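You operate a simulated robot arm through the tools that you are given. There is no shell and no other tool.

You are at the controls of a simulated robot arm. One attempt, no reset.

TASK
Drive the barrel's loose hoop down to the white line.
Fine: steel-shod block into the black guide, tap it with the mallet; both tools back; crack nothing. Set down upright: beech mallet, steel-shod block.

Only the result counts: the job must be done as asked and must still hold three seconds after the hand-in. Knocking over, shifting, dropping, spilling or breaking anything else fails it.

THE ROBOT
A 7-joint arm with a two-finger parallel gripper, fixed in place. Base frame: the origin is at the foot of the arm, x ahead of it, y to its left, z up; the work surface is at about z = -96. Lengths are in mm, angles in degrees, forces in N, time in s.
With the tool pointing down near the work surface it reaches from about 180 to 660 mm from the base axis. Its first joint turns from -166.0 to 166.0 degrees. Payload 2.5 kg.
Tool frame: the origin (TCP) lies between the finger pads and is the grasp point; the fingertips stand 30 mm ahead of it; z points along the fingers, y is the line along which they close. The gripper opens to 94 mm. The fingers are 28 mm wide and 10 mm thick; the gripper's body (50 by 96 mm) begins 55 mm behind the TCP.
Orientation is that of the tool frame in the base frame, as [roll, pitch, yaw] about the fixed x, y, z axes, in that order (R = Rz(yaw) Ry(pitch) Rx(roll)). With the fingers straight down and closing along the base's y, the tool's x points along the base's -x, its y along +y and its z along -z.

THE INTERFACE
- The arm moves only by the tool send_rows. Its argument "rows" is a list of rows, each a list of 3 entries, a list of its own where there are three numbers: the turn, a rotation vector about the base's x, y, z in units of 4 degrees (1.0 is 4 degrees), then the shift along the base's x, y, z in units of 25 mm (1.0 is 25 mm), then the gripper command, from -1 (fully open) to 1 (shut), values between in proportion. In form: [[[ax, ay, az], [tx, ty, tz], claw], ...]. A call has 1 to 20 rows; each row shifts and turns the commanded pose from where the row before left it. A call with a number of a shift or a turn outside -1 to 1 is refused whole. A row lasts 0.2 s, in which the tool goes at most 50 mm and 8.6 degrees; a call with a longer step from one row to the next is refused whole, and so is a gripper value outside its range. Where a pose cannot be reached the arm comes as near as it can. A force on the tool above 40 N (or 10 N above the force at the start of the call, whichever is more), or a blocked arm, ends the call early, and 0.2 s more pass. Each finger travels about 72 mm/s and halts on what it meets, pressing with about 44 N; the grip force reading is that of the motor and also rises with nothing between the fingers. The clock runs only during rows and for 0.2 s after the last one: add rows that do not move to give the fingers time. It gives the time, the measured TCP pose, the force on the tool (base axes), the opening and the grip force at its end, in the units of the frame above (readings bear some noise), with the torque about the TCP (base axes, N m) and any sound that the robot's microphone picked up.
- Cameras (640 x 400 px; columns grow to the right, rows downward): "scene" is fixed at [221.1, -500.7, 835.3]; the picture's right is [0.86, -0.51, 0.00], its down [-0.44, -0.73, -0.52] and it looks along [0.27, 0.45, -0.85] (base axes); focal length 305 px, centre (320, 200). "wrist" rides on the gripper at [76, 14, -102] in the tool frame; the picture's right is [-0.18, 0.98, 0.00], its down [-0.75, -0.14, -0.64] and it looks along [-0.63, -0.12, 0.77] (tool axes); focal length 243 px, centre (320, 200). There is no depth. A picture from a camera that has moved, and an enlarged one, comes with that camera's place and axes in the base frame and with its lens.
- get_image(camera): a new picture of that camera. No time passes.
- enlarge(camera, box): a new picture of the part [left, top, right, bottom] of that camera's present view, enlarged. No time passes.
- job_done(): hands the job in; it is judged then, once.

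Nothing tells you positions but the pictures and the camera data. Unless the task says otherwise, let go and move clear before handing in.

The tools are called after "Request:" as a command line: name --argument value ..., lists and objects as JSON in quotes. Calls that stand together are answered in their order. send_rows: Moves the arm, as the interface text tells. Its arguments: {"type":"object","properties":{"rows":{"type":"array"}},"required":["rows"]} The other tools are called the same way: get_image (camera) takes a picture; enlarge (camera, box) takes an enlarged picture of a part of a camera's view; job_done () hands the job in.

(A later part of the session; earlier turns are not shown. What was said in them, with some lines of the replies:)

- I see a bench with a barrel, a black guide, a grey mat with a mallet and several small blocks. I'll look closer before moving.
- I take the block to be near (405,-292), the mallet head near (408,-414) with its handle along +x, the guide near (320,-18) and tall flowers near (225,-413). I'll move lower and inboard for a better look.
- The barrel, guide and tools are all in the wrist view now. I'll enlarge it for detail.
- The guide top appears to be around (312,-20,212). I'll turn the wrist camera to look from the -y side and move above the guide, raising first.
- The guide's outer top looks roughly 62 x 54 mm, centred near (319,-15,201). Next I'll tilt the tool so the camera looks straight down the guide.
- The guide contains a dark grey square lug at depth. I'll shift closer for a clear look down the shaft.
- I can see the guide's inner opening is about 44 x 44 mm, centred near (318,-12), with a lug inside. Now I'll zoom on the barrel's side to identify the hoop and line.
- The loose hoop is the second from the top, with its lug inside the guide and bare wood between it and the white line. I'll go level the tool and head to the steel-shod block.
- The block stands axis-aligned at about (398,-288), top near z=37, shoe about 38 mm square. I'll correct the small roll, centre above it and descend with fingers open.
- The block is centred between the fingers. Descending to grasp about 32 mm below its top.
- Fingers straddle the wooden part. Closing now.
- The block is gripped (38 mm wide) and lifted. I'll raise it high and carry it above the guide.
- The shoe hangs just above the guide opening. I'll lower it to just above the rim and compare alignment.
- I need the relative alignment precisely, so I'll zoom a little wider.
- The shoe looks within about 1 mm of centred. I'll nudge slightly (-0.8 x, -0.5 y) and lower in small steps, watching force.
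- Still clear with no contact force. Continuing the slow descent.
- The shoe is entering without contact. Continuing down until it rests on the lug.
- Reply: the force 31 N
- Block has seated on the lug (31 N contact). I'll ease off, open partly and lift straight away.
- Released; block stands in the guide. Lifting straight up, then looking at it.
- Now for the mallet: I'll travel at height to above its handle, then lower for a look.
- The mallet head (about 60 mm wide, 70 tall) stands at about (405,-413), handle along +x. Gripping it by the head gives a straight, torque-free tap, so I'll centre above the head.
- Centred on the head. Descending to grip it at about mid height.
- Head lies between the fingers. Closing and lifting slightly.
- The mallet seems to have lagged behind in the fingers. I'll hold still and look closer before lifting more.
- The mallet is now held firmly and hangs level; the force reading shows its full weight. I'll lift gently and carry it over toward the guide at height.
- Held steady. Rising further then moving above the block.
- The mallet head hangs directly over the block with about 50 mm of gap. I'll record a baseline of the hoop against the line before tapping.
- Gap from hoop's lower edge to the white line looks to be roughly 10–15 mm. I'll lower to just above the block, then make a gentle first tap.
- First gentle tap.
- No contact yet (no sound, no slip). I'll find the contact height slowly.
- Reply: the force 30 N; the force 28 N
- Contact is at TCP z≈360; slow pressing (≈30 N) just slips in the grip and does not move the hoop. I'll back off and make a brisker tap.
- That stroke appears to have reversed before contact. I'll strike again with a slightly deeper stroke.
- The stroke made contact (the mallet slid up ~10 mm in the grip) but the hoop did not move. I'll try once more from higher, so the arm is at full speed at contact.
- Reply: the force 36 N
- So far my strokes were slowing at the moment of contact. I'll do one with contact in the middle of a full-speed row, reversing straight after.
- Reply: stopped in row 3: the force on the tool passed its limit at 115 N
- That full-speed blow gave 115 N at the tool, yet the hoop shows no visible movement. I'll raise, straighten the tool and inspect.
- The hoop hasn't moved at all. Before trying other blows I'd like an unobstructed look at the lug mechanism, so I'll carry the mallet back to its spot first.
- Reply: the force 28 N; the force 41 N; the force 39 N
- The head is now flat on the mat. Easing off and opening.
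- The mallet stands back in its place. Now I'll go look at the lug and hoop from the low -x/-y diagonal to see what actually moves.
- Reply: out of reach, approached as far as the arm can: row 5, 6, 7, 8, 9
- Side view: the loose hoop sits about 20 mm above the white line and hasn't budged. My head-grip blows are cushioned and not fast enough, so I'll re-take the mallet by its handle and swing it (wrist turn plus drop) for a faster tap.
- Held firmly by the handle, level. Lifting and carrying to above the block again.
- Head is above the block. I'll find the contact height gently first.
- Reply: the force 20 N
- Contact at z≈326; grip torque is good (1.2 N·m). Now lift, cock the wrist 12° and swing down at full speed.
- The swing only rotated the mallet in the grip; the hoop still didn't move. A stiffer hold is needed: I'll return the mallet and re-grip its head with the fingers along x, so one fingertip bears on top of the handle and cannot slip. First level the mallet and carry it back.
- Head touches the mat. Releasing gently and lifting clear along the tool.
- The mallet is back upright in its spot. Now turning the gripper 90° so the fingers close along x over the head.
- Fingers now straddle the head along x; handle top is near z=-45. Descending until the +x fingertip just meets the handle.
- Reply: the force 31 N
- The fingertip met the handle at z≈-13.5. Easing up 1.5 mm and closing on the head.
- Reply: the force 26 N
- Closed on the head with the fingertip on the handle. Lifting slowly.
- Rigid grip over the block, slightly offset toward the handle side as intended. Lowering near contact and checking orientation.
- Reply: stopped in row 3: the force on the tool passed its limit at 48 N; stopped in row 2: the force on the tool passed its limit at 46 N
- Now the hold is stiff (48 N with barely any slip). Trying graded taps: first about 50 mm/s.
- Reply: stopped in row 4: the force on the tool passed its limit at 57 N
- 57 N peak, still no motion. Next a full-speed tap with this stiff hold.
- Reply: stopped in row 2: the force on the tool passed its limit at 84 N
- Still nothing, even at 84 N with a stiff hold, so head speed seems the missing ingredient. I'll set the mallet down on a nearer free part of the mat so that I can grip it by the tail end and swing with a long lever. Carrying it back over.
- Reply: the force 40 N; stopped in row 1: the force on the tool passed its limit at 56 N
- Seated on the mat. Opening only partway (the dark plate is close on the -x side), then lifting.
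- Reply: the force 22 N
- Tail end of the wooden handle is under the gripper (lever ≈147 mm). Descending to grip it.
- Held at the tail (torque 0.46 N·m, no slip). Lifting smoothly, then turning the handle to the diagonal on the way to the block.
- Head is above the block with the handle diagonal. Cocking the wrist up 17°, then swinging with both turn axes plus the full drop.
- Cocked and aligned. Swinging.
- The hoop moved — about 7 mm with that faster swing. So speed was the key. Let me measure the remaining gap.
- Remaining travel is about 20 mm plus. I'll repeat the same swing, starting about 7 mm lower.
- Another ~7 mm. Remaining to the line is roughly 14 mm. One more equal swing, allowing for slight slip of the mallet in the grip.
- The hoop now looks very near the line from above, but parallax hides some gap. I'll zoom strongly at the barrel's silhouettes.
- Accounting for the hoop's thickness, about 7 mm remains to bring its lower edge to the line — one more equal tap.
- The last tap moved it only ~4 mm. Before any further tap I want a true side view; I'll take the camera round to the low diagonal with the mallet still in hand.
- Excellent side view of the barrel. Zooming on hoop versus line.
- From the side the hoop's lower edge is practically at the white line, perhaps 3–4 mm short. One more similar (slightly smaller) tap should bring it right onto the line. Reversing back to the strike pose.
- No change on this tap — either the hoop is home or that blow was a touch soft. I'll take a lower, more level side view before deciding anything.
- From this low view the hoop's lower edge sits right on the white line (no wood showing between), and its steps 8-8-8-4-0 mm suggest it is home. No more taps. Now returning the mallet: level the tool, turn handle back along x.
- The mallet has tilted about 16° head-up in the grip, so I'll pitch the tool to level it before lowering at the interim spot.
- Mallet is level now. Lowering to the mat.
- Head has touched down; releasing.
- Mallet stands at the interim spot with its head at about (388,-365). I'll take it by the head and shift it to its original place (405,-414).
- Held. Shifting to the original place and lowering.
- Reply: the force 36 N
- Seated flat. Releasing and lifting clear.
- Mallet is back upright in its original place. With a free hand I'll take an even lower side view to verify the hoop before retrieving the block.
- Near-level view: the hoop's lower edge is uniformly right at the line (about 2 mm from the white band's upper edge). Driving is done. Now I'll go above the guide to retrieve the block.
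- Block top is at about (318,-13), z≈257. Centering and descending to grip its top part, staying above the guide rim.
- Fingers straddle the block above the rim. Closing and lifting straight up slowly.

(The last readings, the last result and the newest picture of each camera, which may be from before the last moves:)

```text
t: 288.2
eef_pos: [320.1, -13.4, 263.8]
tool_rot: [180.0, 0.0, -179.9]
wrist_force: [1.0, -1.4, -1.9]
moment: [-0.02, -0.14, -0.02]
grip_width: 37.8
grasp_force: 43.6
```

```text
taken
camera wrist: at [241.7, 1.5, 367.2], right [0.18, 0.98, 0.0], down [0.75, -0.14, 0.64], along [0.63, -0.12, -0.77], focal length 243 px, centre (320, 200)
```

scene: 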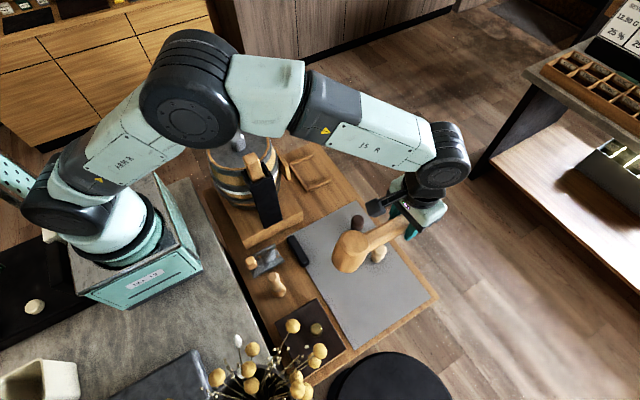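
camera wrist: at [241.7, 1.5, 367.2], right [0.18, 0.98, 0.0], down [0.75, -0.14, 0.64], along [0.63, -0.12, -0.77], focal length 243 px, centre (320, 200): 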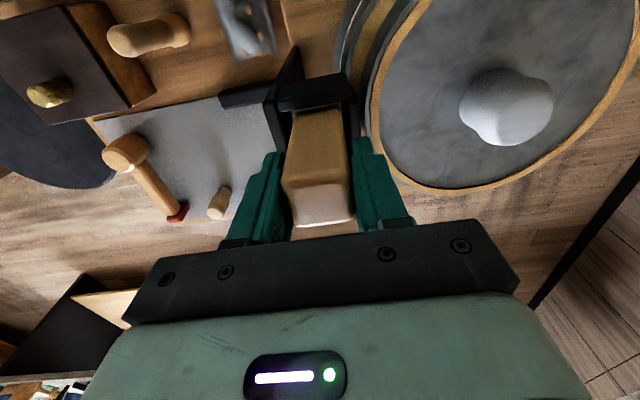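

Request:
send_rows --rows '[[[0, 0, 0], [0, 0, 0.3], 1], [[0, 0, 0], [0, 0, 0.3], 1], [[0, 0, 0], [0, 0, 0.3], 1], [[0, 0, 0], [0, 0, 0.3], 1], [[0, 0, 0], [0, 0, 0.3], 1], [[0, 0, 0], [0, 0, 0.3], 1], [[0, 0, 0], [0, 0, 0.3], 1], [[0, 0, 0], [0, 0, 0.3], 1], [[0, 0, 0], [0, 0, 0.3], 1], [[0, 0, 0], [0, 0, 0.3], 1], [[0, 0, 0], [0, 0, 0.4], 1], [[0, 0, 0], [0, 0, 0.5], 1], [[0, 0, 0], [0, 0, 0.5], 1], [[0, 0, 0], [0, 0, 0.3], 1], [[0, 0, 0], [0, 0, 0], 1]]'

Request:
enlarge --camera "scene" --box '[212, 110, 308, 190]'

Request:
get_image --camera "wrist"

```text
t: 291.4
eef_pos: [318.3, -14.2, 383.4]
tool_rot: [179.9, 0.0, -180.0]
wrist_force: [-0.8, -0.3, -1.0]
moment: [0.01, 0.02, -0.02]
grip_width: 37.7
grasp_force: 44.0
```

```text
5.00 times, centred on (260, 150) of scene
camera zoom: at [221.1, -500.7, 835.3], right [0.86, -0.51, 0.0], down [-0.44, -0.73, -0.52], along [0.27, 0.45, -0.85], focal length 1524 px, centre (620, 450)
```

zoom: 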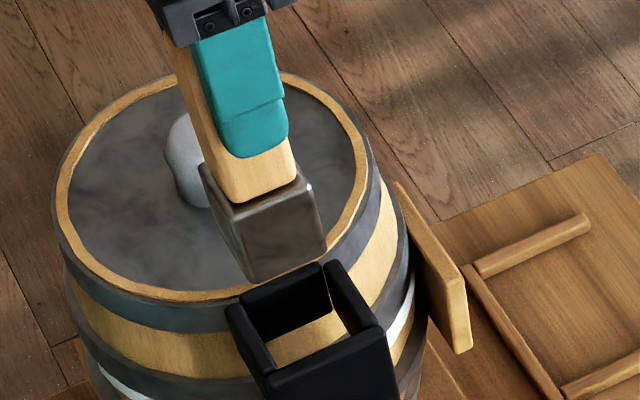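

```text
taken
camera wrist: at [241.9, 1.4, 485.0], right [0.18, 0.98, 0.0], down [0.75, -0.14, 0.64], along [0.63, -0.12, -0.77], focal length 243 px, centre (320, 200)
```

wrist: 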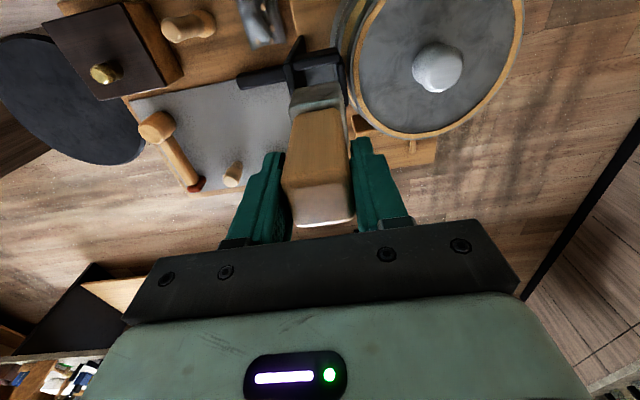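

Block is out cleanly. Carrying it back to its original spot.

Request:
send_rows --rows '[[[0, 0, 0], [0.1, -0.5, 0], 1], [[0, 0, 0], [0.26, -0.9, 0], 1], [[0, 0, 0], [0.26, -0.9, 0], 1], [[0, 0, 0], [0.27, -0.9, 0], 1], [[0, 0, 0], [0.27, -0.9, 0], 1], [[0, 0, 0], [0.27, -0.9, 0], 1], [[0, 0, 0], [0.27, -0.9, 0], 1], [[0, 0, 0], [0.27, -0.9, 0], 1], [[0, 0, 0], [0.27, -0.9, 0], 1], [[0, 0, 0], [0.27, -0.9, 0], 1], [[0, 0, 0], [0.27, -0.9, 0], 1], [[0, 0, 0], [0.27, -0.9, 0], 1], [[0, 0, 0], [0.15, -0.55, 0], 1], [[0, 0, 0], [0, 0, 0], 1]]'

Request:
send_rows --rows '[[[0, 0, 0], [0, 0, -0.6], 1], [[0, 0, 0], [0, 0, -0.9], 1], [[0, 0, 0], [0, 0, -0.9], 1], [[0, 0, 0], [0, 0, -0.9], 1], [[0, 0, 0], [0, 0, -0.9], 1], [[0, 0, 0], [0, 0, -0.9], 1], [[0, 0, 0], [0, 0, -0.9], 1], [[0, 0, 0], [0, 0, -0.9], 1], [[0, 0, 0], [0, 0, -0.9], 1], [[0, 0, 0], [0, 0, -0.9], 1], [[0, 0, 0], [0, 0, -0.9], 1], [[0, 0, 0], [0, 0, -0.9], 1], [[0, 0, 0], [0, 0, -0.9], 1], [[0, 0, 0], [0, 0, -0.9], 1], [[0, 0, 0], [0, 0, -0.6], 1], [[0, 0, 0], [0, 0, 0], 1]]'

Request:
get_image --camera "wrist"

Request:
enlarge --camera "scene" --box '[290, 210, 430, 320]'

```text
t: 294.4
eef_pos: [398.6, -287.1, 383.7]
tool_rot: [-179.9, 0.0, -179.9]
wrist_force: [1.3, 0.4, 0.1]
moment: [0.02, -0.01, -0.02]
grip_width: 38.0
grasp_force: 43.8
```

```text
t: 297.8
eef_pos: [399.0, -288.9, 60.4]
tool_rot: [180.0, 0.0, -179.9]
wrist_force: [-0.6, -0.2, -1.3]
moment: [0.03, 0.01, 0.01]
grip_width: 37.7
grasp_force: 43.8
```

```text
taken
camera wrist: at [322.1, -272.6, 162.5], right [0.18, 0.98, 0.0], down [0.75, -0.14, 0.64], along [0.63, -0.12, -0.77], focal length 243 px, centre (320, 200)
```

wrist: 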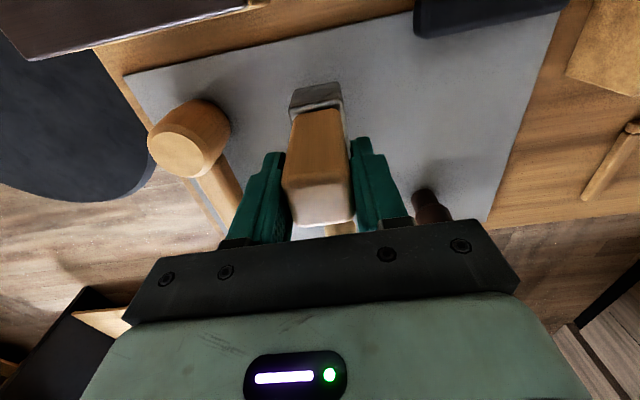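

```text
3.64 times, centred on (360, 265) of scene
camera zoom: at [221.1, -500.7, 835.3], right [0.86, -0.51, 0.0], down [-0.44, -0.73, -0.52], along [0.27, 0.45, -0.85], focal length 1108 px, centre (174, -36)
```

zoom: 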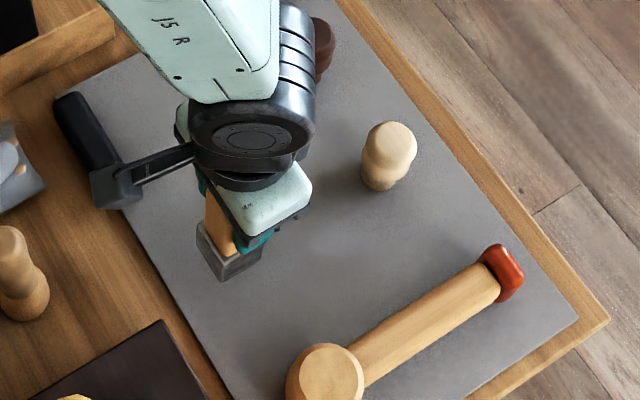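

Lowering the last stretch in small steps until the block touches the mat.

Request:
send_rows --rows '[[[0, 0, 0], [0, 0, -0.3], 1], [[0, 0, 0], [0, 0, -0.25], 1], [[0, 0, 0], [0, 0, -0.2], 1], [[0, 0, 0], [0, 0, 0], 1]]'

Request:
send_rows --rows '[[[0, 0, 0], [0, 0, -0.12], 1], [[0, 0, 0], [0, 0, 0], 1]]'

Request:
send_rows --rows '[[[0, 0, 0], [0, 0, -0.1], 1], [[0, 0, 0], [0, 0, 0], 1]]'

Request:
send_rows --rows '[[[0, 0, 0], [0, 0, -0.08], 1], [[0, 0, 0], [0, 0, 0], 1]]'

```text
t: 298.8
eef_pos: [399.3, -286.5, 41.0]
tool_rot: [-179.9, -0.1, -179.9]
wrist_force: [-0.5, -0.4, -1.1]
moment: [0.01, -0.02, -0.05]
grip_width: 37.8
grasp_force: 44.5
```

```text
t: 299.4
eef_pos: [399.5, -288.3, 38.4]
tool_rot: [-179.9, 0.1, -179.9]
wrist_force: [-0.8, -0.5, -1.4]
moment: [-0.01, 0.04, 0.0]
grip_width: 37.9
grasp_force: 44.1
```

```text
t: 300.0
eef_pos: [398.5, -287.3, 34.3]
tool_rot: [180.0, 0.0, -179.9]
wrist_force: [0.0, 0.0, -1.6]
moment: [0.01, -0.02, 0.02]
grip_width: 37.6
grasp_force: 43.7
```

```text
t: 300.6
eef_pos: [398.2, -286.9, 33.7]
tool_rot: [-180.0, 0.0, -180.0]
wrist_force: [-1.3, -0.8, -1.5]
moment: [-0.03, -0.02, -0.02]
grip_width: 37.8
grasp_force: 43.4
```

Request:
send_rows --rows '[[[0, 0, 0], [0, 0, -0.06], 1], [[0, 0, 0], [0, 0, 0], 1]]'

Request:
send_rows --rows '[[[0, 0, 0], [0, 0, -0.06], 1], [[0, 0, 0], [0, 0, 0], 1]]'

Request:
send_rows --rows '[[[0, 0, 0], [0, 0, -0.06], 1], [[0, 0, 0], [0, 0, 0], 1]]'

Request:
send_rows --rows '[[[0, 0, 0], [0, 0, -0.06], 1], [[0, 0, 0], [0, 0, 0], 1]]'

```text
t: 301.2
eef_pos: [398.3, -287.7, 32.2]
tool_rot: [-180.0, 0.0, -179.9]
wrist_force: [-1.3, -0.6, -2.1]
moment: [-0.01, -0.03, -0.02]
grip_width: 37.9
grasp_force: 43.7
```

```text
t: 301.8
eef_pos: [399.1, -287.3, 31.1]
tool_rot: [179.9, 0.1, -179.8]
wrist_force: [0.1, 0.3, -0.5]
moment: [0.0, -0.03, -0.03]
grip_width: 37.8
grasp_force: 43.9
```

```text
t: 302.4
eef_pos: [399.2, -286.7, 29.5]
tool_rot: [-179.9, 0.1, -179.9]
wrist_force: [0.2, 0.2, -0.5]
moment: [-0.02, 0.04, 0.01]
grip_width: 38.0
grasp_force: 44.0
```

```text
t: 303.0
eef_pos: [398.4, -287.3, 26.7]
tool_rot: [180.0, 0.1, -180.0]
wrist_force: [1.5, -0.4, -1.8]
moment: [-0.01, -0.03, 0.02]
grip_width: 37.5
grasp_force: 43.9
```

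Request:
enlarge --camera "scene" --box '[310, 240, 370, 300]'

Request:
send_rows --rows '[[[0, 0, 0], [0, 0, -0.06], 1], [[0, 0, 0], [0, 0, 0], 1]]'

Request:
send_rows --rows '[[[0, 0, 0], [0, 0, -0.06], 1], [[0, 0, 0], [0, 0, 0], 1]]'

```text
6.67 times, centred on (340, 270) of scene
camera zoom: at [221.1, -500.7, 835.3], right [0.86, -0.51, 0.0], down [-0.44, -0.73, -0.52], along [0.27, 0.45, -0.85], focal length 2032 px, centre (187, -267)
```

zoom: 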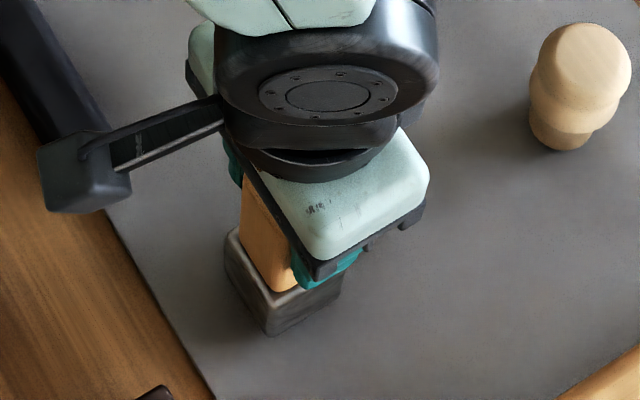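

```text
t: 303.6
eef_pos: [398.4, -287.0, 26.3]
tool_rot: [180.0, 0.0, -179.9]
wrist_force: [-0.1, 0.8, -2.7]
moment: [0.0, 0.01, -0.02]
grip_width: 37.8
grasp_force: 43.8
```

```text
t: 304.2
eef_pos: [399.0, -287.0, 26.7]
tool_rot: [-180.0, 0.1, -179.9]
wrist_force: [-0.1, -0.1, -1.4]
moment: [0.0, 0.01, -0.02]
grip_width: 37.5
grasp_force: 44.1
```

Request:
send_rows --rows '[[[0, 0, 0], [0, 0, -0.06], 1], [[0, 0, 0], [0, 0, 0], 1]]'

Request:
send_rows --rows '[[[0, 0, 0], [0, 0, -0.06], 1], [[0, 0, 0], [0, 0, 0], 1]]'

Request:
send_rows --rows '[[[0, 0, 0], [0, 0, -0.06], 1], [[0, 0, 0], [0, 0, 0], 1]]'

Request:
send_rows --rows '[[[0, 0, 0], [0, 0, -0.06], 1], [[0, 0, 0], [0, 0, 0], 1]]'

```text
t: 304.8
eef_pos: [399.7, -287.3, 23.1]
tool_rot: [-180.0, 0.0, 180.0]
wrist_force: [-4.0, 2.2, 19.0]
moment: [0.17, 0.64, 0.05]
grip_width: 37.9
grasp_force: 43.7
```

```text
t: 305.4
eef_pos: [399.3, -287.6, 22.3]
tool_rot: [-179.8, 0.2, -179.9]
wrist_force: [-4.0, 3.1, 30.4]
moment: [0.09, -0.15, -0.02]
grip_width: 37.8
grasp_force: 44.2
```

```text
t: 306.0
eef_pos: [400.2, -289.0, 20.8]
tool_rot: [-179.9, 0.3, -179.9]
wrist_force: [0.6, 2.4, 30.7]
moment: [0.06, -0.25, 0.02]
grip_width: 37.8
grasp_force: 43.8
```

```text
t: 306.6
eef_pos: [399.5, -286.4, 18.8]
tool_rot: [-180.0, 0.1, -179.9]
wrist_force: [2.3, 1.3, 30.8]
moment: [0.05, -0.07, 0.01]
grip_width: 37.5
grasp_force: 43.8
```

The block is firmly on the mat. Easing off, opening and lifting straight up.

Request:
send_rows --rows '[[[0, 0, 0], [0, 0, 0.06], 1], [[0, 0, 0], [0, 0, 0], 1], [[0, 0, 0], [0, 0, 0], 0.1], [[0, 0, 0], [0, 0, 0], -0.3], [[0, 0, 0], [0, 0, 0], -0.8], [[0, 0, 0], [0, 0, 0], -1], [[0, 0, 0], [0, 0, 0], -1]]'

Request:
send_rows --rows '[[[0, 0, 0], [0, 0, 0.4], -1], [[0, 0, 0], [0, 0, 0.8], -1], [[0, 0, 0], [0, 0, 1], -1], [[0, 0, 0], [0, 0, 1], -1], [[0, 0, 0], [0, 0, 1], -1], [[0, 0, 0], [0, 0, 1], -1], [[0, 0, 0], [-0.4, 0.3, 1], -1], [[0, 0, 0], [-0.5, 0.4, 1], -1], [[0, 0, 0], [-0.5, 0.4, 1], -1], [[0, 0, 0], [-0.5, 0.4, 1], -1], [[0, 0, 0], [-0.5, 0.4, 0.5], -1], [[0, 0, 0], [0, 0, 0], -1]]'

Request:
get_image --camera "wrist"

Request:
get_image --camera "scene"

```text
t: 308.2
eef_pos: [398.7, -286.8, 19.6]
tool_rot: [180.0, 0.0, -179.8]
wrist_force: [0.5, -1.1, -0.5]
moment: [0.02, 0.02, -0.01]
grip_width: 93.8
grasp_force: 0.0
```

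```text
t: 310.8
eef_pos: [338.3, -237.8, 261.9]
tool_rot: [-180.0, 0.0, -179.8]
wrist_force: [-0.4, -0.3, 0.1]
moment: [0.03, 0.01, -0.01]
grip_width: 94.0
grasp_force: 0.1
```

```text
taken
camera wrist: at [261.6, -224.0, 365.2], right [0.18, 0.98, 0.0], down [0.75, -0.14, 0.64], along [0.63, -0.12, -0.77], focal length 243 px, centre (320, 200)
```

wrist: 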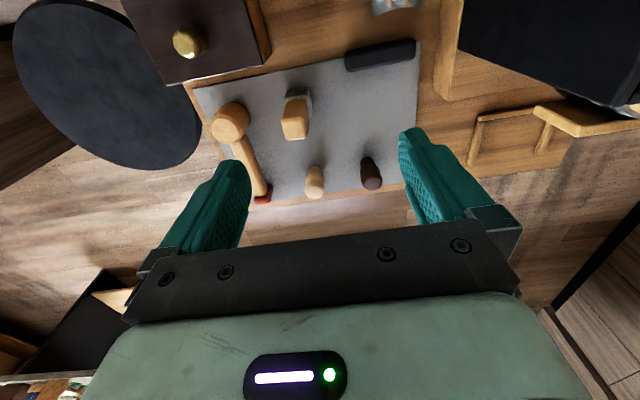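

```text
taken
```

scene: 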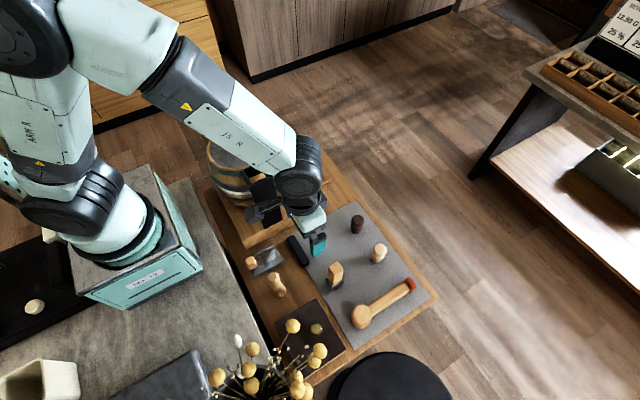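

Both tools stand back in place. A final check of the tools and the hoop.

Request:
enlarge --camera "scene" --box '[300, 210, 440, 330]'

Request:
enlarge --camera "wrist" --box '[190, 60, 420, 220]'

Request:
send_rows --rows '[[[0, 0, 0], [0.3, -0.4, 0.8], -1], [[0, 0, 0], [0.3, -0.4, 0.8], -1], [[0, 0, 0], [0.3, -0.4, 0.8], -1], [[0, 0, 0], [0.3, -0.4, 0.8], -1], [[0, 0, 0], [0.3, -0.4, 0.8], -1], [[0, 0, 0], [0, 0, 0], -1]]'

Request:
enlarge --camera "scene" --box '[195, 110, 315, 230]'

```text
3.33 times, centred on (370, 270) of scene
camera zoom: at [221.1, -500.7, 835.3], right [0.86, -0.51, 0.0], down [-0.44, -0.73, -0.52], along [0.27, 0.45, -0.85], focal length 1016 px, centre (153, -33)
```

zoom: 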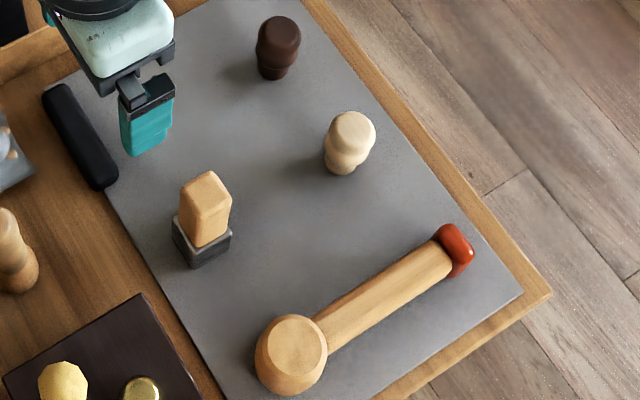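

```text
2.50 times, centred on (305, 140) of wrist
camera zoom: at [261.6, -224.0, 365.2], right [0.18, 0.98, 0.0], down [0.75, -0.14, 0.64], along [0.63, -0.12, -0.77], focal length 606 px, centre (358, 350)
```

zoom: 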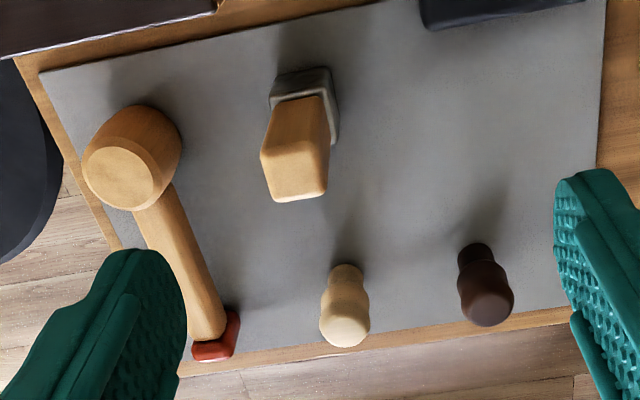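

```text
t: 312.2
eef_pos: [376.4, -289.8, 363.2]
tool_rot: [-180.0, -0.1, -179.9]
wrist_force: [-0.2, 0.7, 0.2]
moment: [-0.03, -0.04, -0.01]
grip_width: 94.0
grasp_force: 0.0
```

```text
3.33 times, centred on (255, 170) of scene
camera zoom: at [221.1, -500.7, 835.3], right [0.86, -0.51, 0.0], down [-0.44, -0.73, -0.52], along [0.27, 0.45, -0.85], focal length 1016 px, centre (537, 300)
```

zoom: 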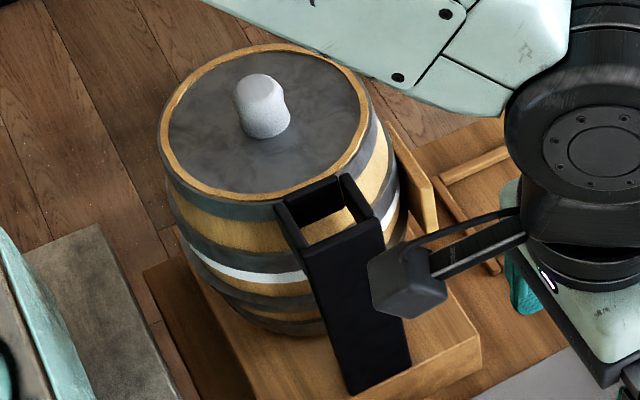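

The hoop's lower edge is at the white line, the mallet and the steel-shod block stand upright where they began, and nothing else has been disturbed. The gripper is clear, so I'm handing in.

Request:
job_done

```text
The job is handed in.
```

The hoop is down at the white line, and I've handed the job in. I haven't been told whether it passed.

- **Hoop:** in a near-level side view, its lower edge sits an even 2 mm or so above the top of the white band. I used five full-speed swings with the mallet held by the tail of its handle. The first three moved the hoop about 8 mm each and the fourth about 4 mm. The fifth moved it nothing, so I took it as home and stopped rather than risk cracking something. I can't rule out that the last blow was just a little soft.
- **Earlier attempts:** my first grips on the mallet struck too slowly and didn't move the hoop at all. The hardest of those blows read 115 N at the wrist.
- **Tools:** the beech mallet and the steel-shod block stand upright at their starting spots, to within a few millimetres by camera. The mallet briefly stood elsewhere on the mat while I changed grip.
- **Damage:** I saw no cracks, heard nothing on the microphone, and nothing else looks shifted in the final pictures.
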